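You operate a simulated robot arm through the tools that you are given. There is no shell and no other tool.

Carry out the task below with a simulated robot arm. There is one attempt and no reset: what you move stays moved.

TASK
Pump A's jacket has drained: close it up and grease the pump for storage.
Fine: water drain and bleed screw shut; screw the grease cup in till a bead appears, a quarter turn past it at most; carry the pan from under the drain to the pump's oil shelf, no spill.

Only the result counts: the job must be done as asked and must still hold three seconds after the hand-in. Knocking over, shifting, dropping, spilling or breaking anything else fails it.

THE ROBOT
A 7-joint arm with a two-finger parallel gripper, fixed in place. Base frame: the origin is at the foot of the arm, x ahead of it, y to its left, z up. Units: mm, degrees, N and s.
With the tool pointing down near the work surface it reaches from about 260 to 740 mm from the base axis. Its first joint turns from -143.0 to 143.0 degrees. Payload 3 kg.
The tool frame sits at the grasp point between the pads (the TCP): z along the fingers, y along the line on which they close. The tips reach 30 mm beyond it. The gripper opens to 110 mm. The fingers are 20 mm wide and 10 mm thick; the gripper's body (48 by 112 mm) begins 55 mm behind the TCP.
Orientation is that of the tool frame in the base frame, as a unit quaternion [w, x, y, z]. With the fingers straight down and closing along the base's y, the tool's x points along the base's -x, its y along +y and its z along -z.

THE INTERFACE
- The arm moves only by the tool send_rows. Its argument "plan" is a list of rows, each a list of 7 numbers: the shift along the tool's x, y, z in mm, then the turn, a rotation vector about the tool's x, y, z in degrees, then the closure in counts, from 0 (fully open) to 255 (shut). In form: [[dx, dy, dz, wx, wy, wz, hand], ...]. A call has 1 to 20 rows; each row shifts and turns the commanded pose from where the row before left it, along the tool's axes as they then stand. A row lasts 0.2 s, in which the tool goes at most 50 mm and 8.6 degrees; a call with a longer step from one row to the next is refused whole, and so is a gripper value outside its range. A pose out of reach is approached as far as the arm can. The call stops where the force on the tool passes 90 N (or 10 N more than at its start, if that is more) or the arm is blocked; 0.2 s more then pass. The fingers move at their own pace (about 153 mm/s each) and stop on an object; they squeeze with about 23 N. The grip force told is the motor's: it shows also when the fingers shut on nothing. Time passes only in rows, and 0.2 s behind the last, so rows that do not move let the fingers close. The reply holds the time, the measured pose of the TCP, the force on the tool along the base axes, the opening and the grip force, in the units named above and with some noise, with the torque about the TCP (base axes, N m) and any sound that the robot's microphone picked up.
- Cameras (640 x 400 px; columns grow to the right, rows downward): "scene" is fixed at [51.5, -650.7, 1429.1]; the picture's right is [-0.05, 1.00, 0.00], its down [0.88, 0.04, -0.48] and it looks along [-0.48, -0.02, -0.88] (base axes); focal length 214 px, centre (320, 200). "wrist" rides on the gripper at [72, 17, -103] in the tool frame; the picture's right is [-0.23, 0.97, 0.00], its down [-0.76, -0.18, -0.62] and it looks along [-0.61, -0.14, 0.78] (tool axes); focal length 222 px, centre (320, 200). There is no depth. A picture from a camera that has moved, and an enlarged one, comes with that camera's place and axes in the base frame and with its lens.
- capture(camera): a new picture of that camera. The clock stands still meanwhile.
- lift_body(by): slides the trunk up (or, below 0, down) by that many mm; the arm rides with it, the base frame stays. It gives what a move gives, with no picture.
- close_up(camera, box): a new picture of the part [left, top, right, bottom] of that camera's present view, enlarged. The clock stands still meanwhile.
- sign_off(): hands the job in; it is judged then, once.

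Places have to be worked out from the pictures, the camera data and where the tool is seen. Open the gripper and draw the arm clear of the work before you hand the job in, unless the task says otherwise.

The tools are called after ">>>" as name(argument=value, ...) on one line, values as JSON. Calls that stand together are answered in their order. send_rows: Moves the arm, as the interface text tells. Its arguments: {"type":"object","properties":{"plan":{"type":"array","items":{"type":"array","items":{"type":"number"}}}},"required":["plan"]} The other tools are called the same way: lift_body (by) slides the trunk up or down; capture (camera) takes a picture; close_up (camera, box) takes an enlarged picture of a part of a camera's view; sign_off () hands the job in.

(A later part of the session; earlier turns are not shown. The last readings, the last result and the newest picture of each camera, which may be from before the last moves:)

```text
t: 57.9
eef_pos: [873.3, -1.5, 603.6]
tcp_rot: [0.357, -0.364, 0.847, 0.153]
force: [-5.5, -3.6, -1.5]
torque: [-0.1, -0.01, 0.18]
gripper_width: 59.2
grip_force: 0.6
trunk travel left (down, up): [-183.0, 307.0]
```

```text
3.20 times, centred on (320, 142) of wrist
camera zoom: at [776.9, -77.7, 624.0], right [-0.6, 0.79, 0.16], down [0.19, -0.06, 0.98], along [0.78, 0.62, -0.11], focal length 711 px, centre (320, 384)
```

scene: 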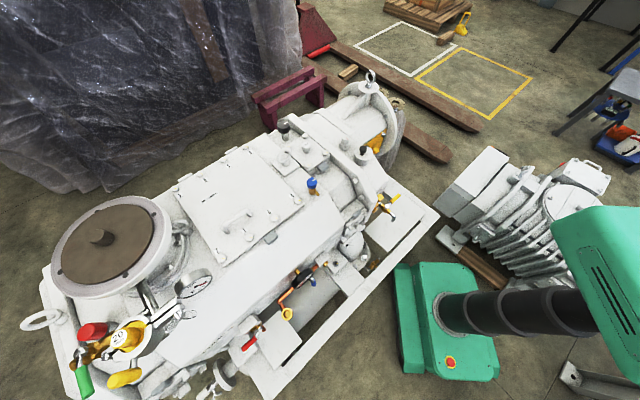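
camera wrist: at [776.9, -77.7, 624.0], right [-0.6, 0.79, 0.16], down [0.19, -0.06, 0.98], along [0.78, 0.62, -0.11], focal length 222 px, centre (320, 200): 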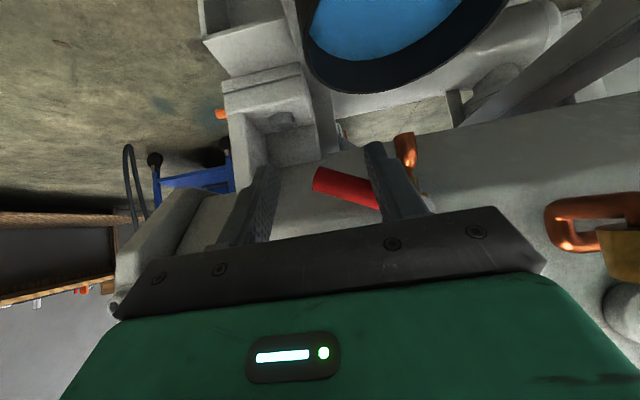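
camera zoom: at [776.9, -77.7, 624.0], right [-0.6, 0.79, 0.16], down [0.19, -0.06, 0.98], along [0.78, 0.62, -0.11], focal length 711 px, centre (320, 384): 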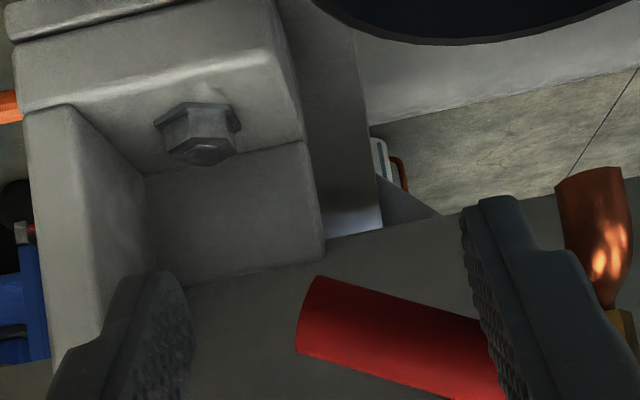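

The lever is now ~70° round. I push up and onward to bring it level, watching the force.

>>> send_rows(plan=[[-2.9, -4, -2.8, 0, 0, 0, 120], [-2.9, -4, -2.8, 0, 0, 0, 120], [-2.9, -4, -2.8, 0, 0, 0, 120], [-2.9, -2, -2.8, 0, 0, 0, 120]])

>>> capture(camera="wrist")

>>> close_up(camera="wrist", box=[220, 100, 420, 225])

```text
t: 58.9
eef_pos: [883.5, -8.9, 618.3]
tcp_rot: [0.356, -0.364, 0.847, 0.154]
force: [-2.3, 0.3, -3.8]
torque: [-0.13, -0.03, 0.07]
gripper_width: 59.3
grip_force: 0.6
trunk travel left (down, up): [-183.0, 307.0]
```

```text
taken
camera wrist: at [787.0, -86.4, 638.8], right [-0.6, 0.78, 0.16], down [0.19, -0.06, 0.98], along [0.78, 0.62, -0.11], focal length 222 px, centre (320, 200)
```

wrist: 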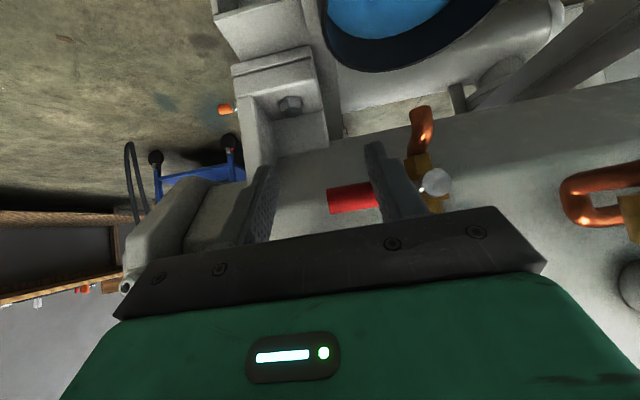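

```text
3.20 times, centred on (320, 162) of wrist
camera zoom: at [787.0, -86.4, 638.8], right [-0.6, 0.78, 0.16], down [0.19, -0.06, 0.98], along [0.78, 0.62, -0.11], focal length 711 px, centre (320, 320)
```

zoom: 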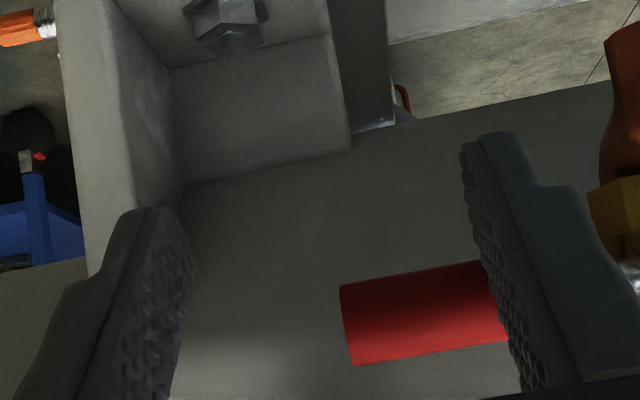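

The lever is now exactly level in the picture (slope matches a horizontal line along the machine). I nudge up slightly to feel whether this is its stop.

>>> send_rows(plan=[[-1.4, 0, -1.4, 0, 0, 0, 120], [-1.4, 0, -1.4, 0, 0, 0, 120]])

>>> close_up(camera="wrist", box=[220, 100, 420, 225])

```text
t: 59.5
eef_pos: [884.3, -10.7, 621.4]
tcp_rot: [0.355, -0.363, 0.848, 0.153]
force: [-3.5, -2.0, -17.1]
torque: [-0.57, -0.19, 0.1]
gripper_width: 58.9
grip_force: 1.0
trunk travel left (down, up): [-183.0, 307.0]
```

```text
3.20 times, centred on (320, 162) of wrist
camera zoom: at [786.5, -88.2, 641.0], right [-0.6, 0.79, 0.16], down [0.19, -0.06, 0.98], along [0.78, 0.62, -0.12], focal length 711 px, centre (320, 320)
```

zoom: 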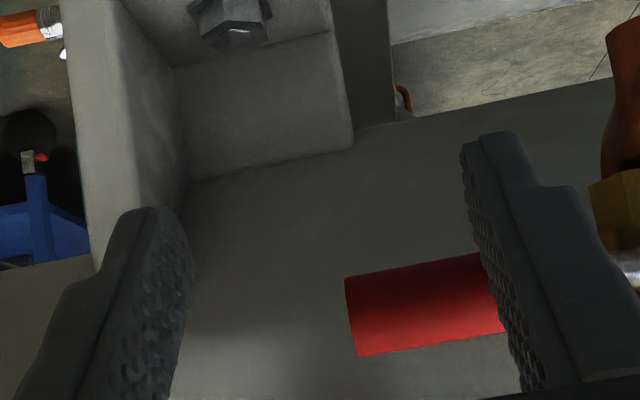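

The force rose to 17 N at the stop, so the drain is shut. I back off slightly downward, then withdraw along the fingers' own axis and look.

>>> send_rows(plan=[[2.9, 1, 2.8, 0, 0, 0, 120], [0, 2, 0, 0, 0, 0, 120], [0, 0, -20, 0, 0, 0, 120], [0, 0, -30, 0, 0, 0, 120], [0, 0, -30, 0, 0, 0, 120], [0, 0, -30, 0, 0, 0, 120]])

>>> capture(camera="wrist")

>>> close_up(camera="wrist", box=[240, 60, 400, 160])

```text
t: 60.9
eef_pos: [827.3, -65.5, 696.3]
tcp_rot: [0.356, -0.363, 0.847, 0.154]
force: [1.5, 0.5, 0.6]
torque: [0.01, -0.02, 0.03]
gripper_width: 58.2
grip_force: 0.2
trunk travel left (down, up): [-183.0, 307.0]
```

```text
taken
camera wrist: at [729.0, -143.1, 716.7], right [-0.6, 0.78, 0.17], down [0.19, -0.06, 0.98], along [0.78, 0.62, -0.11], focal length 222 px, centre (320, 200)
```

wrist: 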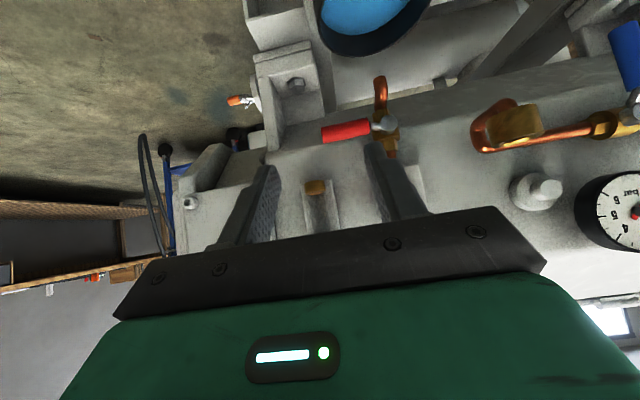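

```text
4.00 times, centred on (320, 110) of wrist
camera zoom: at [729.0, -143.1, 716.7], right [-0.6, 0.78, 0.17], down [0.19, -0.06, 0.98], along [0.78, 0.62, -0.11], focal length 888 px, centre (320, 560)
```

zoom: 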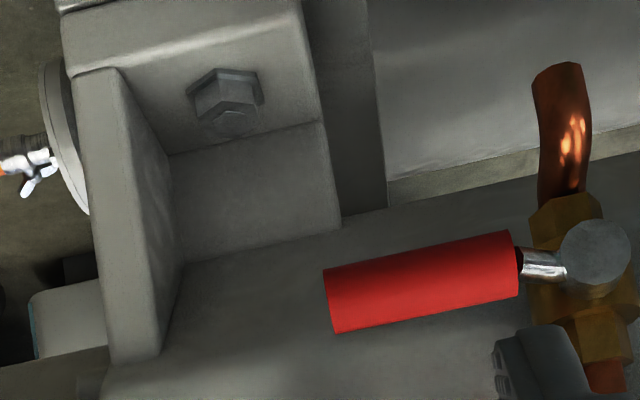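

The drain lever is level and shut. Before taking the pan I retract and look at the oil shelf, the tap spout and the pan's height relative to them.

>>> send_rows(plan=[[7.9, 35.3, -23.3, 0, 0, 0, 120], [7.9, 35.3, -23.3, 0, 0, 0, 120], [7.9, 35.3, -23.3, 0, 0, 0, 120], [7.9, 35.3, -23.3, 0, 0, 0, 120], [7.9, 35.3, -23.3, 0, 0, 0, 120], [7.9, 35.3, -23.3, 0, 0, 0, 120], [7.9, 35.3, -23.3, 0, 0, 0, 120], [7.9, 35.3, -23.3, 0, 0, 0, 120], [0, 0, 0, 0, 8, 0, 120], [0, 0, 0, 0, 8, 0, 120], [0, 0, 0, 0, 8, 0, 120], [0, 0, 0, 0, 8, 0, 120]])

>>> capture(camera="wrist")

```text
t: 63.5
eef_pos: [501.5, 1.0, 781.5]
tcp_rot: [0.11, -0.391, 0.913, 0.046]
force: [0.1, -0.5, 0.5]
torque: [0.04, -0.02, -0.03]
gripper_width: 58.1
grip_force: 0.0
trunk travel left (down, up): [-183.0, 307.0]
```

```text
taken
camera wrist: at [423.2, -55.1, 865.1], right [-0.55, 0.83, 0.05], down [0.54, 0.31, 0.79], along [0.64, 0.46, -0.62], focal length 222 px, centre (320, 200)
```

wrist: 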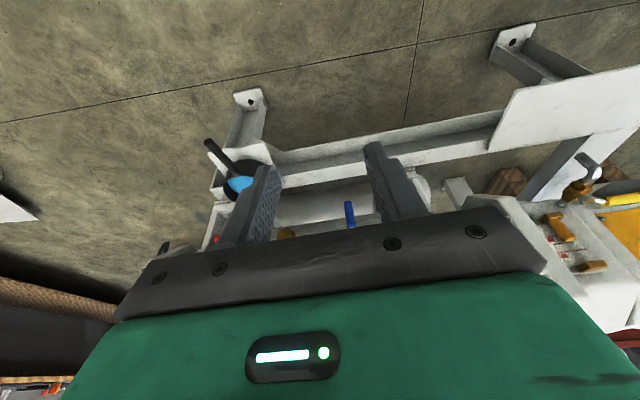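

I move left toward (350, 250) to look down at the oil shelf and tap.

>>> send_rows(plan=[[-10.6, 40.2, 2.6, 0, 0, 0, 120], [-10.6, 40.2, 2.6, 0, 0, 0, 120], [-10.6, 40.2, 2.6, 0, 0, 0, 120], [-10.6, 40.2, 2.6, 0, 0, 0, 120], [-10.6, 40.2, 2.6, 0, 0, 0, 120], [-10.6, 40.2, 2.6, 0, 0, 0, 120], [-10.6, 40.2, 2.6, 0, 0, 0, 120]])

>>> capture(camera="wrist")

>>> close_up(camera="wrist", box=[240, 40, 480, 190])

>>> close_up(camera="wrist", box=[30, 60, 190, 160])

```text
t: 65.1
eef_pos: [349.0, 251.9, 783.3]
tcp_rot: [0.111, -0.392, 0.912, 0.048]
force: [-0.1, 0.3, 0.0]
torque: [0.04, 0.02, 0.01]
gripper_width: 58.3
grip_force: 0.0
trunk travel left (down, up): [-183.0, 307.0]
```

```text
taken
camera wrist: at [271.1, 195.3, 865.4], right [-0.55, 0.83, 0.05], down [0.54, 0.31, 0.79], along [0.64, 0.47, -0.62], focal length 222 px, centre (320, 200)
```

wrist: 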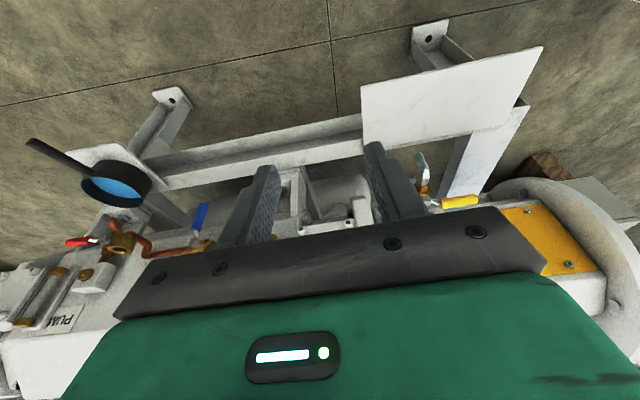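

```text
2.67 times, centred on (360, 115) of wrist
camera zoom: at [271.1, 195.3, 865.4], right [-0.55, 0.83, 0.05], down [0.54, 0.31, 0.79], along [0.64, 0.47, -0.62], focal length 592 px, centre (213, 427)
```

zoom: 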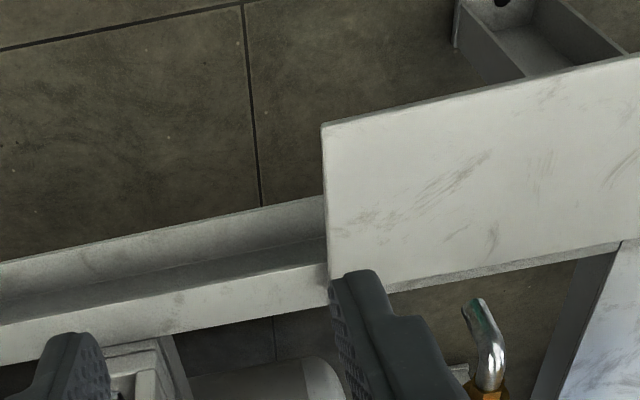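

```text
4.00 times, centred on (110, 110) of wrist
camera zoom: at [271.1, 195.3, 865.4], right [-0.55, 0.83, 0.05], down [0.54, 0.31, 0.79], along [0.64, 0.47, -0.62], focal length 888 px, centre (1160, 560)
```

zoom: 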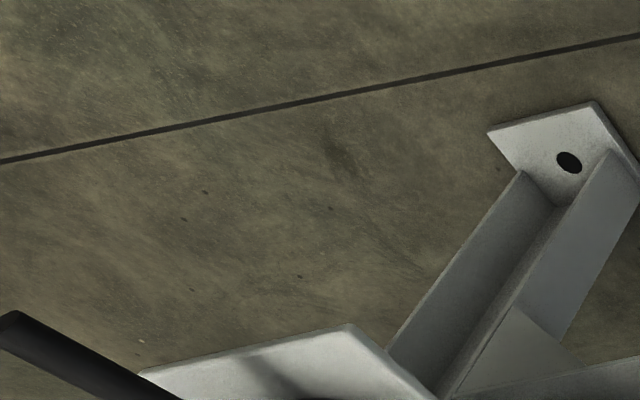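

The oil shelf surface comes out at z≈464, spanning roughly (376,382)–(166,593) on the near edge and 140 mm deep; the oil spout tip is at about z 580, and the pan rim at 518 will pass below it. I dry-run the placing pose with an empty gripper to check reach at a 60° tilt.

>>> send_rows(plan=[[-10.8, 32.2, 17, 0, 0, 0, 120], [-10.8, 32.2, 17, 0, 0, 0, 120], [-10.8, 32.2, 17, 0, 0, 0, 120], [-10.8, 32.2, 17, 0, 0, 0, 120], [-10.8, 32.2, 17, 0, 0, 0, 120], [-10.8, 32.2, 17, 0, 0, 0, 120], [0, 0, 0, 0, -7.7, 0, 120], [0, 0, 0, 0, -7.7, 0, 120], [0, 0, 0, 0, -7.7, 0, 120], [0, 0, 0, 0, -7.7, 0, 120], [0, 0, 0, 0, -7.7, 0, 120], [0, 0, 0, 0, -7.7, 0, 120]])

>>> capture(camera="wrist")

>>> capture(camera="scene")

```text
t: 67.7
eef_pos: [268.4, 446.2, 697.9]
tcp_rot: [0.319, -0.37, 0.862, 0.137]
force: [0.2, 0.2, -0.1]
torque: [-0.01, -0.03, 0.02]
gripper_width: 58.3
grip_force: 0.1
out of reach, approached as far as the arm can: row 10, 11, 12
trunk travel left (down, up): [-183.0, 307.0]
```

```text
taken
camera wrist: at [172.3, 370.3, 728.8], right [-0.59, 0.79, 0.15], down [0.25, 0.0, 0.97], along [0.77, 0.61, -0.2], focal length 222 px, centre (320, 200)
```

wrist: 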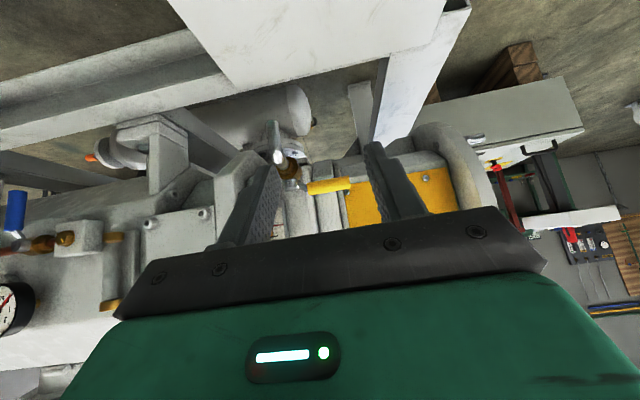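

```text
taken
```

scene: 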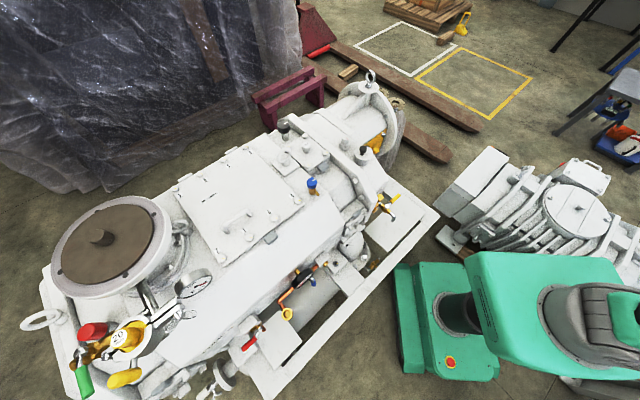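

The dry run stops at ~40° tilt at this height. I lower to z≈545 (still clear of the shelf) and try tilting again.

>>> send_rows(plan=[[19.5, 0, 22.8, 0, 0, 0, 120], [19.5, 0, 22.8, 0, 0, 0, 120], [19.5, 0, 22.8, 0, 0, 0, 120], [19.5, 0, 22.8, 0, 0, 0, 120], [19.5, 0, 22.8, 0, 0, 0, 120], [0, 0, 0, 0, -6, 0, 120], [0, 0, 0, 0, -6, 0, 120], [0, 0, 0, 0, -6, 0, 120]])

```text
t: 69.5
eef_pos: [269.1, 447.1, 548.6]
tcp_rot: [0.451, -0.344, 0.8, 0.194]
force: [0.8, 0.2, -0.1]
torque: [0.02, 0.03, -0.01]
gripper_width: 58.1
grip_force: 0.0
trunk travel left (down, up): [-183.0, 307.0]
```

With the lower height the 59° tilt is reachable at the placing pose. I now dry-run the carry path backwards (pull out from the shelf, then along the pump toward the drain) at the same tilt and heading.

>>> send_rows(plan=[[19.4, 1, -32, 0, 0, 0, 120], [19.4, 1, -32, 0, 0, 0, 120], [0, -40, -1, 0, 0, 0, 120], [0, -40, -1, 0, 0, 0, 120], [0, -40, -1, 0, 0, 0, 120], [0, -40, -1, 0, 0, 0, 120], [0, -40, -1, 0, 0, 0, 120], [0, -40, -1, 0, 0, 0, 120], [0, -40, -1, 0, 0, 0, 120], [0, -40, -1, 0, 0, 0, 120]])

>>> capture(camera="wrist")

```text
t: 71.9
eef_pos: [271.2, 394.0, 526.4]
tcp_rot: [0.472, -0.268, 0.781, 0.308]
force: [-0.2, -0.1, 1.2]
torque: [-0.03, 0.02, 0.02]
gripper_width: 58.2
grip_force: 0.1
out of reach, approached as far as the arm can: row 3, 4, 5, 6, 7, 8, 9, 10
trunk travel left (down, up): [-183.0, 307.0]
stopped in row 10: the arm was blocked; the commanded pose is now the measured one
```

```text
taken
camera wrist: at [170.7, 321.4, 502.5], right [-0.6, 0.68, 0.43], down [0.08, -0.48, 0.87], along [0.8, 0.56, 0.23], focal length 222 px, centre (320, 200)
```

wrist: 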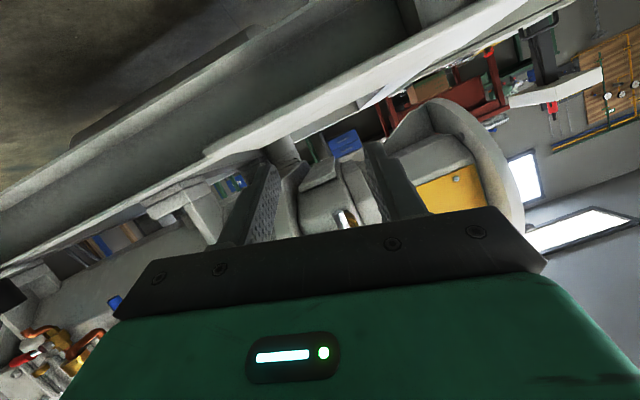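

Near the base (r≈430) the steep tilt with this heading is not reachable, so the carry will need a wider path with the heading turned to trail the pan. I first recover to a clean pose near the placing position.

>>> send_rows(plan=[[-12.5, 14.3, 8.8, 0, 0, 0, 120], [-12.5, 14.3, 8.8, 0, 0, 0, 120], [-12.5, 14.3, 8.8, 0, 0, 0, 120], [0, 0, 0, 0, 0, -7.1, 120], [0, 0, 0, 0, 0, -7.1, 120], [0, 0, 0, 0, 5, 0, 120], [0, 0, 0, 0, 5, 0, 120]])

>>> capture(camera="wrist")

>>> capture(camera="scene")

```text
t: 73.5
eef_pos: [272.3, 444.7, 560.1]
tcp_rot: [0.44, -0.384, 0.784, 0.212]
force: [-1.0, 0.0, -0.5]
torque: [0.07, -0.04, 0.01]
gripper_width: 58.5
grip_force: 0.1
trunk travel left (down, up): [-183.0, 307.0]
```

```text
taken
camera wrist: at [181.4, 357.3, 551.7], right [-0.69, 0.69, 0.19], down [0.05, -0.21, 0.98], along [0.72, 0.69, 0.11], focal length 222 px, centre (320, 200)
```

wrist: 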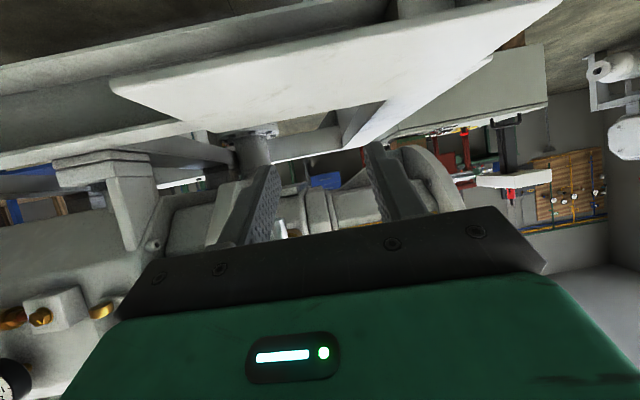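

```text
taken
```

scene: 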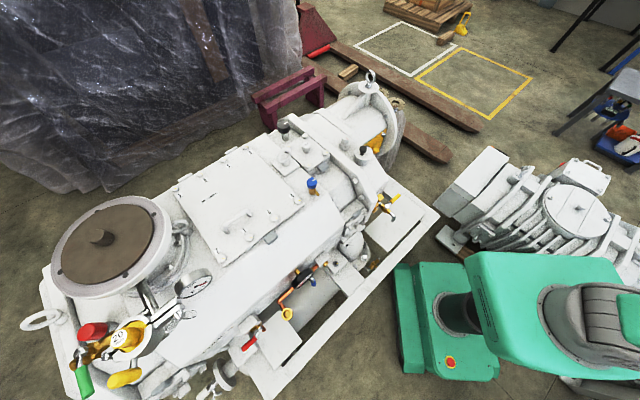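

Recovered cleanly with nothing disturbed. I now dry-run the alternative: heading turned to ~88° near the shelf, then a wider straight path back toward the drain.

>>> send_rows(plan=[[0, 0, 0, -6.13, 0, -3.77, 120], [0, 0, 0, -6.13, 0, -3.77, 120], [0, 0, 0, -6.13, 0, -3.77, 120], [0, 0, 0, -6.13, 0, -3.77, 120], [0, 0, 0, -6.13, 0, -3.77, 120], [0, -18, 0, 0, 0, 0, 120], [0, -18, 0, 0, 0, 0, 120]])

>>> send_rows(plan=[[17.3, -24.8, -28.1, 0, 0, 0, 120], [17.3, -24.8, -28.1, 0, 0, 0, 120], [17.3, -24.8, -28.1, 0, 0, 0, 120], [17.3, -24.8, -28.1, 0, 0, 0, 120], [17.3, -24.8, -28.1, 0, 0, 0, 120], [17.3, -24.8, -28.1, 0, 0, 0, 120]])

>>> capture(camera="wrist")

```text
t: 75.1
eef_pos: [308.7, 441.7, 559.2]
tcp_rot: [0.351, -0.607, 0.628, 0.337]
force: [0.4, -0.9, 0.2]
torque: [0.01, -0.01, -0.02]
gripper_width: 58.3
grip_force: 0.1
trunk travel left (down, up): [-183.0, 307.0]
```

```text
t: 76.5
eef_pos: [449.8, 240.6, 559.6]
tcp_rot: [0.351, -0.607, 0.628, 0.337]
force: [-0.1, 0.2, 0.2]
torque: [-0.01, -0.01, 0.0]
gripper_width: 58.2
grip_force: 0.2
trunk travel left (down, up): [-183.0, 307.0]
```

```text
taken
camera wrist: at [429.4, 116.9, 552.4], right [-0.97, 0.15, 0.19], down [0.17, -0.13, 0.98], along [0.18, 0.98, 0.1], focal length 222 px, centre (320, 200)
```

wrist: 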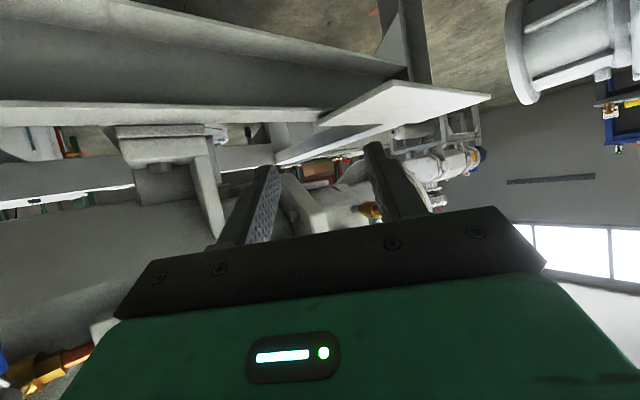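

That stretch is fully reachable. I continue the dry run backwards, turning the heading down to ~48° on the way to a point in front of the pan handle.

>>> send_rows(plan=[[0, 0, 0, 5.7, 0, 3.5, 120], [0, 0, 0, 5.7, 0, 3.5, 120], [0, 0, 0, 5.7, 0, 3.5, 120], [12.3, -37.5, -20, 0, 0, 0, 120], [12.3, -37.5, -20, 0, 0, 0, 120], [12.3, -37.5, -20, 0, 0, 0, 120], [12.3, -37.5, -20, 0, 0, 0, 120], [12.3, -37.5, -20, 0, 0, 0, 120]])

>>> send_rows(plan=[[0, 0, 0, 5.7, 0, 3.5, 120], [0, 0, 0, 5.7, 0, 3.5, 120], [0, 0, 0, 5.7, 0, 3.5, 120], [5, -40.8, -8.1, 0, 0, 0, 120], [5, -40.8, -8.1, 0, 0, 0, 120], [5, -40.8, -8.1, 0, 0, 0, 120], [5, -40.8, -8.1, 0, 0, 0, 120], [5, -40.8, -8.1, 0, 0, 0, 120]])

>>> capture(camera="wrist")

```text
t: 78.3
eef_pos: [581.8, 58.7, 563.0]
tcp_rot: [0.405, -0.489, 0.724, 0.269]
force: [-0.3, 0.1, 0.1]
torque: [0.0, -0.02, -0.04]
gripper_width: 58.2
grip_force: 0.1
trunk travel left (down, up): [-183.0, 307.0]
```

```text
t: 80.1
eef_pos: [697.9, -110.2, 562.0]
tcp_rot: [0.447, -0.355, 0.797, 0.195]
force: [0.2, 0.6, -0.1]
torque: [-0.03, 0.02, -0.04]
gripper_width: 58.1
grip_force: 0.0
trunk travel left (down, up): [-183.0, 307.0]
```

```text
taken
camera wrist: at [601.7, -191.5, 552.5], right [-0.64, 0.74, 0.19], down [0.04, -0.21, 0.98], along [0.76, 0.64, 0.11], focal length 222 px, centre (320, 200)
```

wrist: 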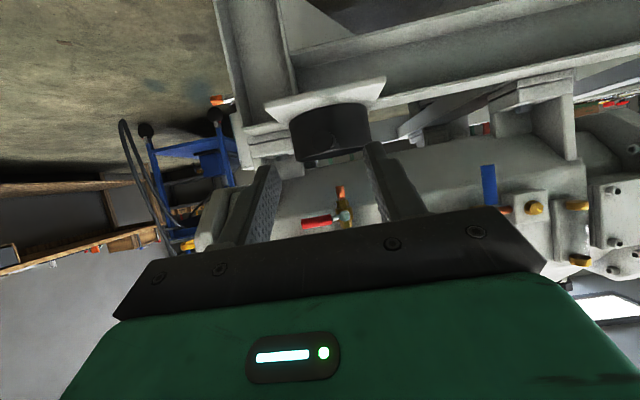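

The whole route is reachable. I now enlarge the pan and its handle, seen end-on from here.

>>> close_up(camera="wrist", box=[250, 60, 410, 160])

```text
4.00 times, centred on (330, 110) of wrist
camera zoom: at [601.7, -191.5, 552.5], right [-0.64, 0.74, 0.19], down [0.04, -0.21, 0.98], along [0.76, 0.64, 0.11], focal length 888 px, centre (280, 560)
```

zoom: 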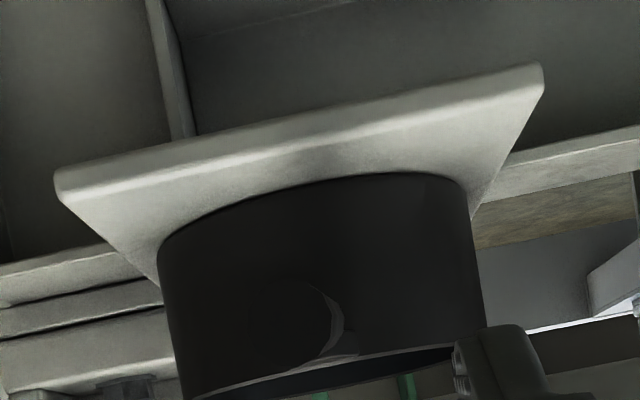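

The handle is ~18 mm thick, nearly level at z≈522, running at heading ~50° from its end (736, -64) to the pan wall (792, 2). I align the heading and move to just above and behind it.

>>> send_rows(plan=[[0, 0, 0, -1.96, 0, -1.2, 120], [-9.6, 2.3, 23.4, 0, 0, 0, 120], [-9.7, 2.3, 23.4, 0, 0, 0, 120]])

>>> capture(camera="wrist")

>>> close_up(camera="wrist", box=[220, 70, 420, 195])

```text
t: 80.9
eef_pos: [726.6, -68.6, 554.4]
tcp_rot: [0.443, -0.372, 0.79, 0.205]
force: [0.0, -0.4, 0.7]
torque: [0.01, -0.01, -0.01]
gripper_width: 58.2
grip_force: 0.0
trunk travel left (down, up): [-183.0, 307.0]
```

```text
taken
camera wrist: at [633.7, -153.9, 545.7], right [-0.67, 0.72, 0.19], down [0.05, -0.21, 0.98], along [0.74, 0.66, 0.11], focal length 222 px, centre (320, 200)
```

wrist: 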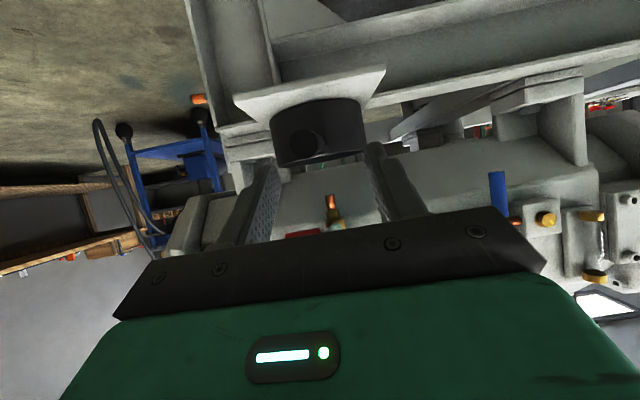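

```text
3.20 times, centred on (320, 132) of wrist
camera zoom: at [633.7, -153.9, 545.7], right [-0.67, 0.72, 0.19], down [0.05, -0.21, 0.98], along [0.74, 0.66, 0.11], focal length 711 px, centre (320, 416)
```

zoom: 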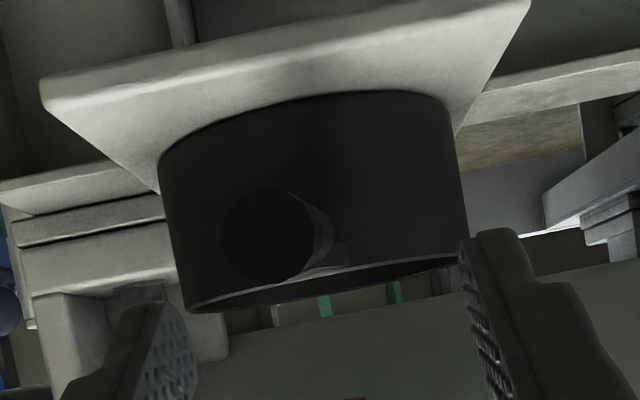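

Predictions match the picture within a pixel or two. I slide the open fingers down along the handle's sides to the grip point (763, -32, 523) without closing yet.

>>> send_rows(plan=[[0, -4.5, 0, 0, 0, 0, 120], [0, 0, 15, 0, 0, 0, 120], [0, 0, 15, 0, 0, 0, 120], [0, 0, 15, 0, 0, 0, 120], [0.4, 0, 15, 0, 0, 0, 120]])

>>> capture(camera="wrist")

>>> close_up(camera="wrist", box=[220, 80, 420, 205])

```text
t: 82.1
eef_pos: [763.4, -33.9, 523.1]
tcp_rot: [0.443, -0.37, 0.79, 0.205]
force: [0.4, 0.4, -0.3]
torque: [0.03, 0.0, 0.02]
gripper_width: 58.1
grip_force: 0.1
trunk travel left (down, up): [-183.0, 307.0]
```

```text
taken
camera wrist: at [669.7, -119.0, 514.3], right [-0.67, 0.72, 0.19], down [0.05, -0.21, 0.98], along [0.74, 0.66, 0.11], focal length 222 px, centre (320, 200)
```

wrist: 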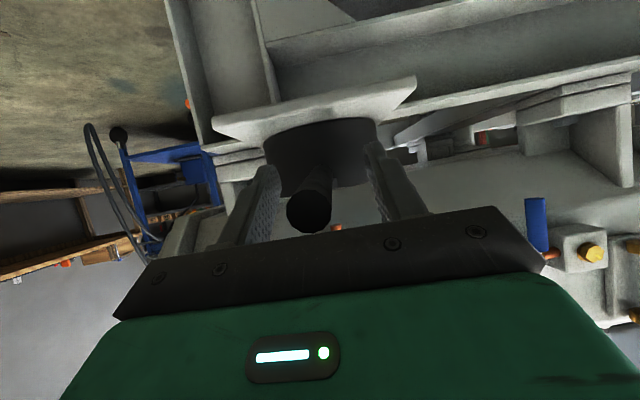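

```text
3.20 times, centred on (320, 142) of wrist
camera zoom: at [669.7, -119.0, 514.3], right [-0.67, 0.72, 0.19], down [0.05, -0.21, 0.98], along [0.74, 0.66, 0.11], focal length 711 px, centre (320, 384)
```

zoom: 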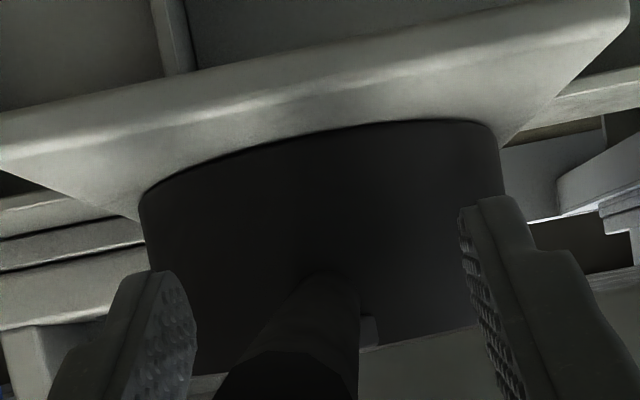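

The handle lies between the fingers, offset about a millimetre. I correct that and close slowly in steps.

>>> send_rows(plan=[[0, 1, 0, 0, 0, 0, 120], [0, 0, 0, 0, 0, 0, 150], [0, 0, 0, 0, 0, 0, 175], [0, 0, 0, 0, 0, 0, 190], [0, 0, 0, 0, 0, 0, 200], [0, 0, 0, 0, 0, 0, 208], [0, 0, 0, 0, 0, 0, 216], [0, 0, 0, 0, 0, 0, 230], [0, 0, 0, 0, 0, 0, 255], [0, 0, 0, 0, 0, 0, 255]])

>>> close_up(camera="wrist", box=[220, 80, 420, 205])

```text
t: 84.3
eef_pos: [763.7, -33.5, 523.8]
tcp_rot: [0.443, -0.371, 0.79, 0.205]
force: [0.0, 0.0, 0.5]
torque: [0.03, 0.04, 0.02]
gripper_width: 16.8
grip_force: 22.9
trunk travel left (down, up): [-183.0, 307.0]
```

```text
3.20 times, centred on (320, 142) of wrist
camera zoom: at [669.3, -118.1, 515.2], right [-0.67, 0.72, 0.19], down [0.05, -0.21, 0.98], along [0.74, 0.66, 0.11], focal length 711 px, centre (320, 384)
```

zoom: 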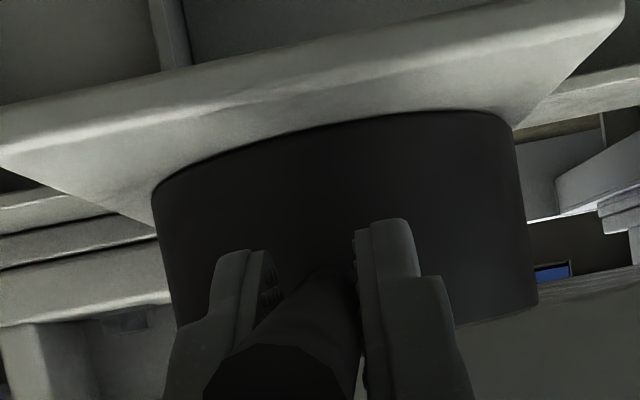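

The handle is gripped (16.8 mm, 23 N). I lift very slowly by 6 mm and read the load and any sag.

>>> send_rows(plan=[[-0.85, 0, -0.53, 0, 0, 0, 255], [-0.85, 0, -0.53, 0, 0, 0, 255], [-1.28, 0, -0.79, 0, 0, 0, 255], [-1.28, 0, -0.79, 0, 0, 0, 255], [-0.85, 0, -0.53, 0, 0, 0, 255]])

>>> close_up(camera="wrist", box=[220, 80, 420, 205])

```text
t: 85.5
eef_pos: [763.3, -34.5, 528.7]
tcp_rot: [0.443, -0.371, 0.79, 0.204]
force: [0.9, -0.5, -2.9]
torque: [-0.18, 0.12, 0.0]
gripper_width: 16.6
grip_force: 23.0
trunk travel left (down, up): [-183.0, 307.0]
```

```text
3.20 times, centred on (320, 142) of wrist
camera zoom: at [669.3, -118.6, 521.1], right [-0.67, 0.72, 0.19], down [0.05, -0.21, 0.98], along [0.74, 0.66, 0.11], focal length 711 px, centre (320, 384)
```

zoom: 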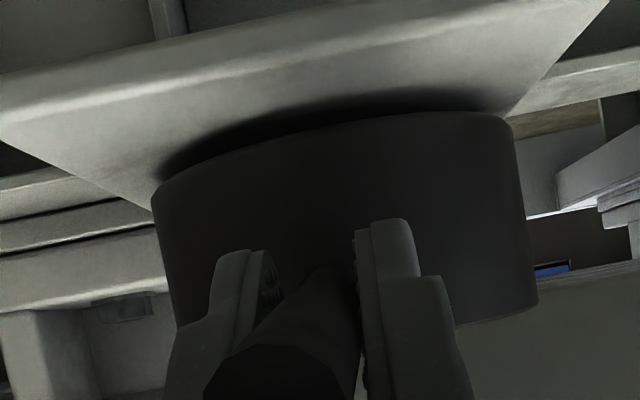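

The load is only ~3 N with no sag, and a gap shows under the pan. I lift a little more and draw it straight back from under the drain outlet with a gentle ramp.

>>> send_rows(plan=[[-1.7, 0, -1.05, 0, 0, 0, 255], [-2.1, 0, -1.3, 0, 0, 0, 255], [-1.3, 0, -0.8, 0, 0, 0, 255], [0.5, 0, -0.85, 0, 0, 0, 255], [1.6, 0, -2.6, 0, 0, 0, 255], [2.6, 0, -4.3, 0, 0, 0, 255], [3.7, 0, -6, 0, 0, 0, 255], [4.7, 0, -7.7, 0, 0, 0, 255], [5.25, 0, -8.5, 0, 0, 0, 255], [5.25, 0, -8.5, 0, 0, 0, 255], [5.25, 0, -8.5, 0, 0, 0, 255], [5.25, 0, -8.5, 0, 0, 0, 255], [5.25, 0, -8.5, 0, 0, 0, 255], [4.7, 0, -7.7, 0, 0, 0, 255], [3.7, 0, -6, 0, 0, 0, 255], [2.6, 0, -4.3, 0, 0, 0, 255], [1.6, 0, -2.6, 0, 0, 0, 255], [0.5, 0, -0.85, 0, 0, 0, 255]])

>>> capture(camera="wrist")

```text
t: 89.3
eef_pos: [699.1, -109.1, 534.5]
tcp_rot: [0.443, -0.371, 0.79, 0.205]
force: [-0.1, -0.5, -3.3]
torque: [-0.18, 0.16, 0.0]
gripper_width: 16.8
grip_force: 22.9
trunk travel left (down, up): [-183.0, 307.0]
```

```text
taken
camera wrist: at [605.4, -194.8, 527.3], right [-0.67, 0.72, 0.19], down [0.05, -0.21, 0.98], along [0.74, 0.67, 0.11], focal length 222 px, centre (320, 200)
```

wrist: 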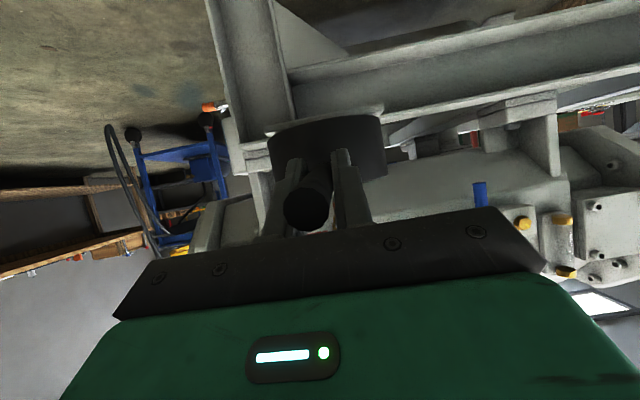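

The pan is out from under the drain, level and steady. I raise it 13 mm more, then carry it along toward the oil shelf gently.

>>> send_rows(plan=[[-1.3, 0, -0.8, 0, 0, 0, 255], [-2.6, 0, -1.6, 0, 0, 0, 255], [-3, 0, -1.8, 0, 0, 0, 255], [-2.6, 0, -1.6, 0, 0, 0, 255], [-1.6, 0, -1, 0, 0, 0, 255]])

>>> send_rows(plan=[[-0.35, 2.3, 0.54, 0, 0, 0, 255], [-0.87, 5.8, 1.35, 0, 0, 0, 255], [-1.38, 9.3, 2.15, 0, 0, 0, 255], [-1.73, 11.6, 2.69, 0, 0, 0, 255], [-1.73, 11.6, 2.69, 0, 0, 0, 255], [-1.73, 11.6, 2.69, 0, 0, 0, 255], [-1.73, 11.6, 2.69, 0, 0, 0, 255], [-1.73, 11.6, 2.69, 0, 0, 0, 255], [-1.73, 11.6, 2.69, 0, 0, 0, 255], [-1.73, 11.6, 2.69, 0, 0, 0, 255], [-1.73, 11.6, 2.69, 0, 0, 0, 255], [-1.73, 11.6, 2.69, 0, 0, 0, 255], [-1.73, 11.6, 2.69, 0, 0, 0, 255], [-1.73, 11.6, 2.69, 0, 0, 0, 255], [-1.73, 11.6, 2.69, 0, 0, 0, 255], [-1.73, 11.6, 2.69, 0, 0, 0, 255], [-1.73, 11.6, 2.69, 0, 0, 0, 255], [-1.38, 9.3, 2.15, 0, 0, 0, 255], [-0.87, 5.8, 1.35, 0, 0, 0, 255], [-0.35, 2.3, 0.54, 0, 0, 0, 255]])

>>> capture(camera="wrist")

```text
t: 90.5
eef_pos: [699.8, -110.4, 548.9]
tcp_rot: [0.443, -0.371, 0.791, 0.204]
force: [-0.2, -0.5, -2.9]
torque: [-0.2, 0.12, -0.03]
gripper_width: 16.8
grip_force: 23.3
trunk travel left (down, up): [-183.0, 307.0]
```

```text
t: 94.7
eef_pos: [581.7, 58.3, 548.3]
tcp_rot: [0.442, -0.372, 0.79, 0.205]
force: [-0.5, 0.0, -2.4]
torque: [-0.16, 0.13, -0.02]
gripper_width: 16.8
grip_force: 22.6
trunk travel left (down, up): [-183.0, 307.0]
```

```text
taken
camera wrist: at [488.3, -26.3, 540.1], right [-0.67, 0.72, 0.19], down [0.05, -0.21, 0.98], along [0.74, 0.66, 0.11], focal length 222 px, centre (320, 200)
```

wrist: 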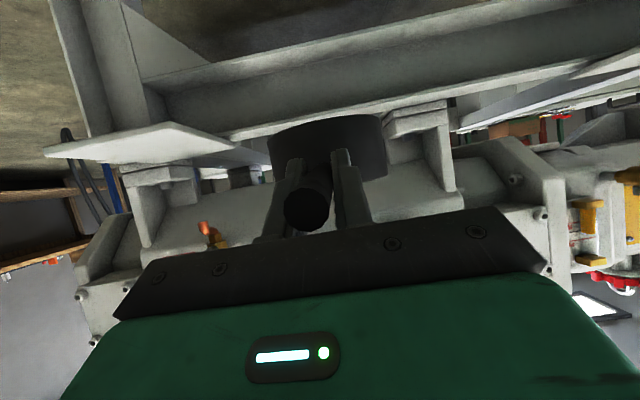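

The pan rides steady. I now turn the heading gently ccw by 19° so the pan swings away from the pump, then check before the next leg.

>>> send_rows(plan=[[0, 0, 0, -0.85, 0, -0.52, 255], [0, 0, 0, -1.7, 0, -1.05, 255], [0, 0, 0, -2.56, 0, -1.57, 255], [0, 0, 0, -2.56, 0, -1.57, 255], [0, 0, 0, -2.56, 0, -1.57, 255], [0, 0, 0, -2.56, 0, -1.57, 255], [0, 0, 0, -1.7, 0, -1.05, 255], [0, 0, 0, -0.85, 0, -0.52, 255], [0, 0, 0, -0.85, 0, -0.52, 255]])

>>> capture(camera="wrist")

```text
t: 96.7
eef_pos: [581.9, 56.8, 548.5]
tcp_rot: [0.402, -0.497, 0.718, 0.276]
force: [0.4, -0.1, -2.2]
torque: [-0.24, 0.07, 0.0]
gripper_width: 16.6
grip_force: 22.3
trunk travel left (down, up): [-183.0, 307.0]
```

```text
taken
camera wrist: at [521.6, -52.5, 540.0], right [-0.87, 0.46, 0.19], down [0.12, -0.18, 0.98], along [0.48, 0.87, 0.11], focal length 222 px, centre (320, 200)
```

wrist: 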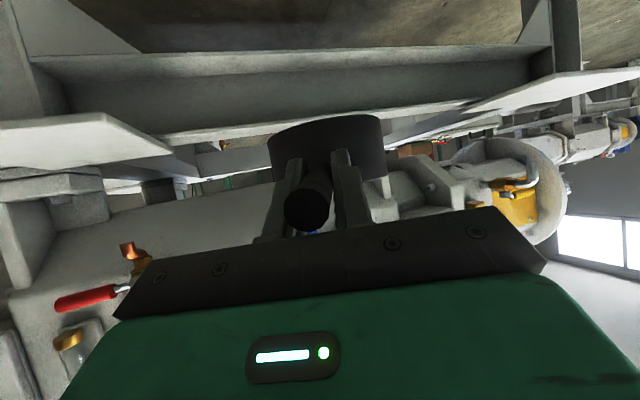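

Heading is 69° and the pan is level. I carry on along the next leg to about (442, 237).

>>> send_rows(plan=[[-0.72, 2.3, 1.17, 0, 0, 0, 255], [-1.8, 5.7, 2.93, 0, 0, 0, 255], [-2.88, 9.15, 4.69, 0, 0, 0, 255], [-3.6, 11.44, 5.86, 0, 0, 0, 255], [-3.6, 11.44, 5.86, 0, 0, 0, 255], [-3.6, 11.44, 5.86, 0, 0, 0, 255], [-3.6, 11.44, 5.86, 0, 0, 0, 255], [-3.6, 11.44, 5.86, 0, 0, 0, 255], [-3.6, 11.44, 5.86, 0, 0, 0, 255], [-3.6, 11.44, 5.86, 0, 0, 0, 255], [-3.6, 11.44, 5.86, 0, 0, 0, 255], [-3.6, 11.44, 5.86, 0, 0, 0, 255], [-3.6, 11.44, 5.86, 0, 0, 0, 255], [-3.6, 11.44, 5.86, 0, 0, 0, 255], [-3.6, 11.44, 5.86, 0, 0, 0, 255], [-3.6, 11.44, 5.86, 0, 0, 0, 255], [-3.6, 11.44, 5.86, 0, 0, 0, 255], [-2.88, 9.15, 4.69, 0, 0, 0, 255], [-1.8, 5.7, 2.93, 0, 0, 0, 255], [-0.72, 2.3, 1.17, 0, 0, 0, 255]])

>>> capture(camera="wrist")

```text
t: 100.9
eef_pos: [442.2, 238.0, 547.0]
tcp_rot: [0.402, -0.497, 0.718, 0.276]
force: [0.0, 0.3, -3.1]
torque: [-0.2, 0.06, -0.02]
gripper_width: 16.6
grip_force: 22.6
trunk travel left (down, up): [-183.0, 307.0]
```

```text
taken
camera wrist: at [382.3, 127.2, 539.2], right [-0.87, 0.46, 0.19], down [0.11, -0.18, 0.98], along [0.48, 0.87, 0.11], focal length 222 px, centre (320, 200)
```

wrist: 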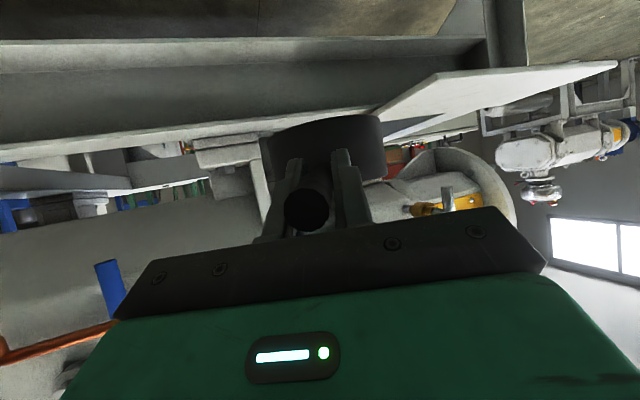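

Next I turn another 19° ccw, then carry on over the oil shelf.

>>> send_rows(plan=[[0, 0, 0, -0.85, 0, -0.52, 255], [0, 0, 0, -1.7, 0, -1.05, 255], [0, 0, 0, -2.56, 0, -1.57, 255], [0, 0, 0, -2.56, 0, -1.57, 255], [0, 0, 0, -2.56, 0, -1.57, 255], [0, 0, 0, -2.56, 0, -1.57, 255], [0, 0, 0, -1.7, 0, -1.05, 255], [0, 0, 0, -0.85, 0, -0.52, 255], [0, 0, 0, -0.85, 0, -0.52, 255]])

>>> capture(camera="wrist")

>>> close_up(camera="wrist", box=[220, 60, 460, 210])

```text
t: 102.9
eef_pos: [443.5, 236.1, 547.0]
tcp_rot: [0.35, -0.609, 0.626, 0.338]
force: [0.4, -0.2, -2.6]
torque: [-0.24, 0.04, 0.0]
gripper_width: 16.9
grip_force: 22.8
trunk travel left (down, up): [-183.0, 307.0]
```

```text
taken
camera wrist: at [422.3, 112.7, 538.9], right [-0.97, 0.15, 0.19], down [0.17, -0.13, 0.98], along [0.17, 0.98, 0.1], focal length 222 px, centre (320, 200)
```

wrist: 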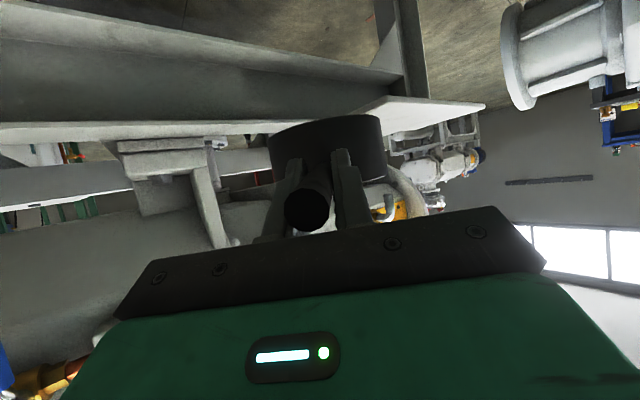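

```text
2.67 times, centred on (340, 135) of wrist
camera zoom: at [422.3, 112.7, 538.9], right [-0.97, 0.15, 0.19], down [0.17, -0.13, 0.98], along [0.17, 0.98, 0.1], focal length 592 px, centre (267, 373)
```

zoom: 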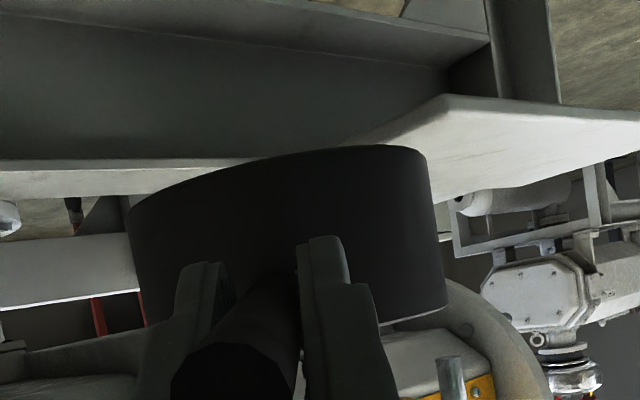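

The shelf's near corner appears within a few mm of my estimate. I carry the pan over the shelf to its placing spot, still ~20 mm above the surface.

>>> send_rows(plan=[[-1.23, 1.64, 2, 0, 0, 0, 255], [-3.08, 4.1, 5, 0, 0, 0, 255], [-4.92, 6.6, 8, 0, 0, 0, 255], [-6.15, 8.22, 10, 0, 0, 0, 255], [-6.15, 8.22, 10, 0, 0, 0, 255], [-6.15, 8.22, 10, 0, 0, 0, 255], [-6.15, 8.22, 10, 0, 0, 0, 255], [-6.15, 8.22, 10, 0, 0, 0, 255], [-6.15, 8.22, 10, 0, 0, 0, 255], [-6.15, 8.22, 10, 0, 0, 0, 255], [-6.15, 8.22, 10, 0, 0, 0, 255], [-6.15, 8.22, 10, 0, 0, 0, 255], [-6.15, 8.22, 10, 0, 0, 0, 255], [-6.15, 8.22, 10, 0, 0, 0, 255], [-6.15, 8.22, 10, 0, 0, 0, 255], [-6.15, 8.22, 10, 0, 0, 0, 255], [-6.15, 8.22, 10, 0, 0, 0, 255], [-4.92, 6.6, 8, 0, 0, 0, 255], [-3.08, 4.1, 5, 0, 0, 0, 255], [-1.23, 1.64, 2, 0, 0, 0, 255]])

>>> capture(camera="wrist")

>>> close_up(camera="wrist", box=[180, 60, 460, 235])

```text
t: 107.1
eef_pos: [311.2, 442.7, 545.9]
tcp_rot: [0.35, -0.608, 0.627, 0.337]
force: [0.3, 0.2, -2.7]
torque: [-0.21, -0.01, 0.01]
gripper_width: 16.7
grip_force: 23.4
trunk travel left (down, up): [-183.0, 307.0]
```

```text
taken
camera wrist: at [289.5, 317.7, 537.9], right [-0.97, 0.15, 0.19], down [0.17, -0.13, 0.98], along [0.17, 0.98, 0.1], focal length 222 px, centre (320, 200)
```

wrist: 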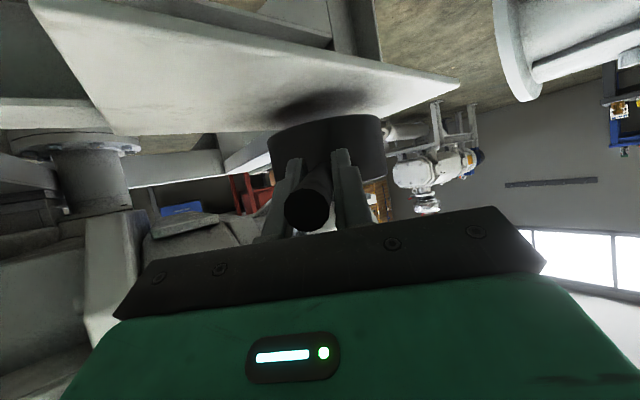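

```text
2.29 times, centred on (320, 148) of wrist
camera zoom: at [289.5, 317.7, 537.9], right [-0.97, 0.15, 0.19], down [0.17, -0.13, 0.98], along [0.17, 0.98, 0.1], focal length 508 px, centre (320, 320)
```

zoom: 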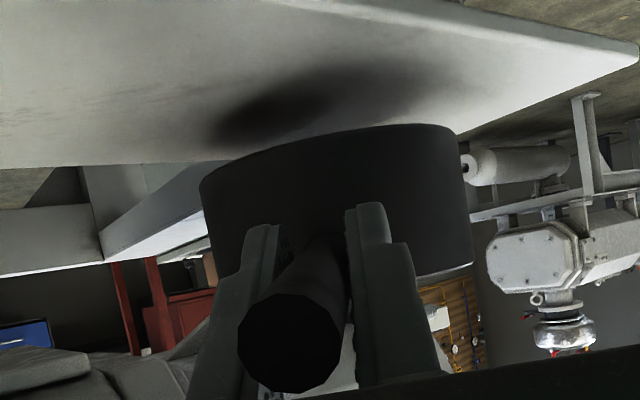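

The pan's centre works out at about (308, 546), centred in the shelf's depth with good margin, ~20 mm above it. I lower it slowly by 18 mm first.

>>> send_rows(plan=[[0.85, 0, 0.53, 0, 0, 0, 255], [1.7, 0, 1.05, 0, 0, 0, 255], [1.7, 0, 1.05, 0, 0, 0, 255], [1.7, 0, 1.05, 0, 0, 0, 255], [1.7, 0, 1.05, 0, 0, 0, 255], [1.7, 0, 1.05, 0, 0, 0, 255], [1.7, 0, 1.05, 0, 0, 0, 255], [1.7, 0, 1.05, 0, 0, 0, 255], [1.7, 0, 1.05, 0, 0, 0, 255], [0.85, 0, 0.53, 0, 0, 0, 255]])

>>> close_up(camera="wrist", box=[180, 60, 460, 235])

```text
t: 109.3
eef_pos: [309.4, 442.8, 527.7]
tcp_rot: [0.352, -0.608, 0.628, 0.336]
force: [0.0, -0.1, -2.8]
torque: [-0.23, 0.01, 0.0]
gripper_width: 16.6
grip_force: 23.3
trunk travel left (down, up): [-183.0, 307.0]
```

```text
2.29 times, centred on (320, 148) of wrist
camera zoom: at [288.6, 317.7, 520.3], right [-0.97, 0.15, 0.19], down [0.17, -0.13, 0.98], along [0.17, 0.98, 0.1], focal length 508 px, centre (320, 320)
```

zoom: 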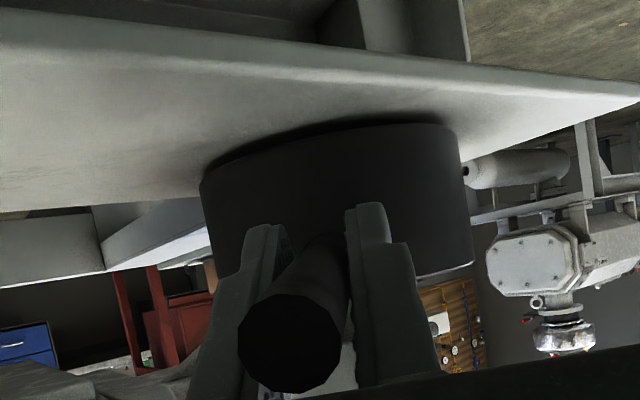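

A thin gap remains (force still −2.8 N). I lower in 1 mm steps until the load transfers.

>>> send_rows(plan=[[0.85, 0, 0.53, 0, 0, 0, 255], [0.85, 0, 0.53, 0, 0, 0, 255], [0.85, 0, 0.53, 0, 0, 0, 255]])

>>> close_up(camera="wrist", box=[180, 60, 460, 235])

```text
t: 110.1
eef_pos: [309.8, 441.0, 525.1]
tcp_rot: [0.352, -0.607, 0.627, 0.337]
force: [-0.9, -0.7, 2.1]
torque: [0.39, -0.04, 0.13]
gripper_width: 16.7
grip_force: 22.5
trunk travel left (down, up): [-183.0, 307.0]
```

```text
2.29 times, centred on (320, 148) of wrist
camera zoom: at [288.9, 317.3, 517.4], right [-0.97, 0.15, 0.19], down [0.17, -0.14, 0.98], along [0.17, 0.98, 0.11], focal length 508 px, centre (320, 320)
```

zoom: 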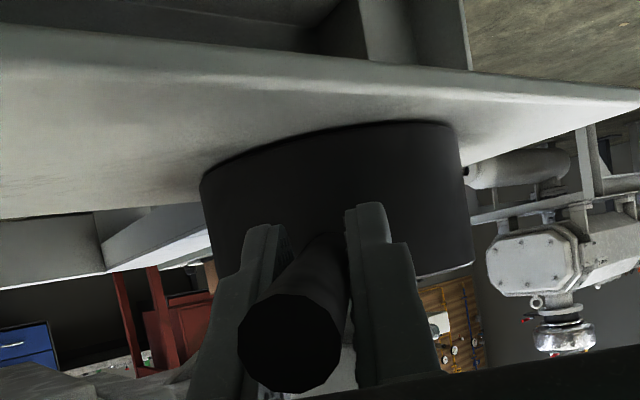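

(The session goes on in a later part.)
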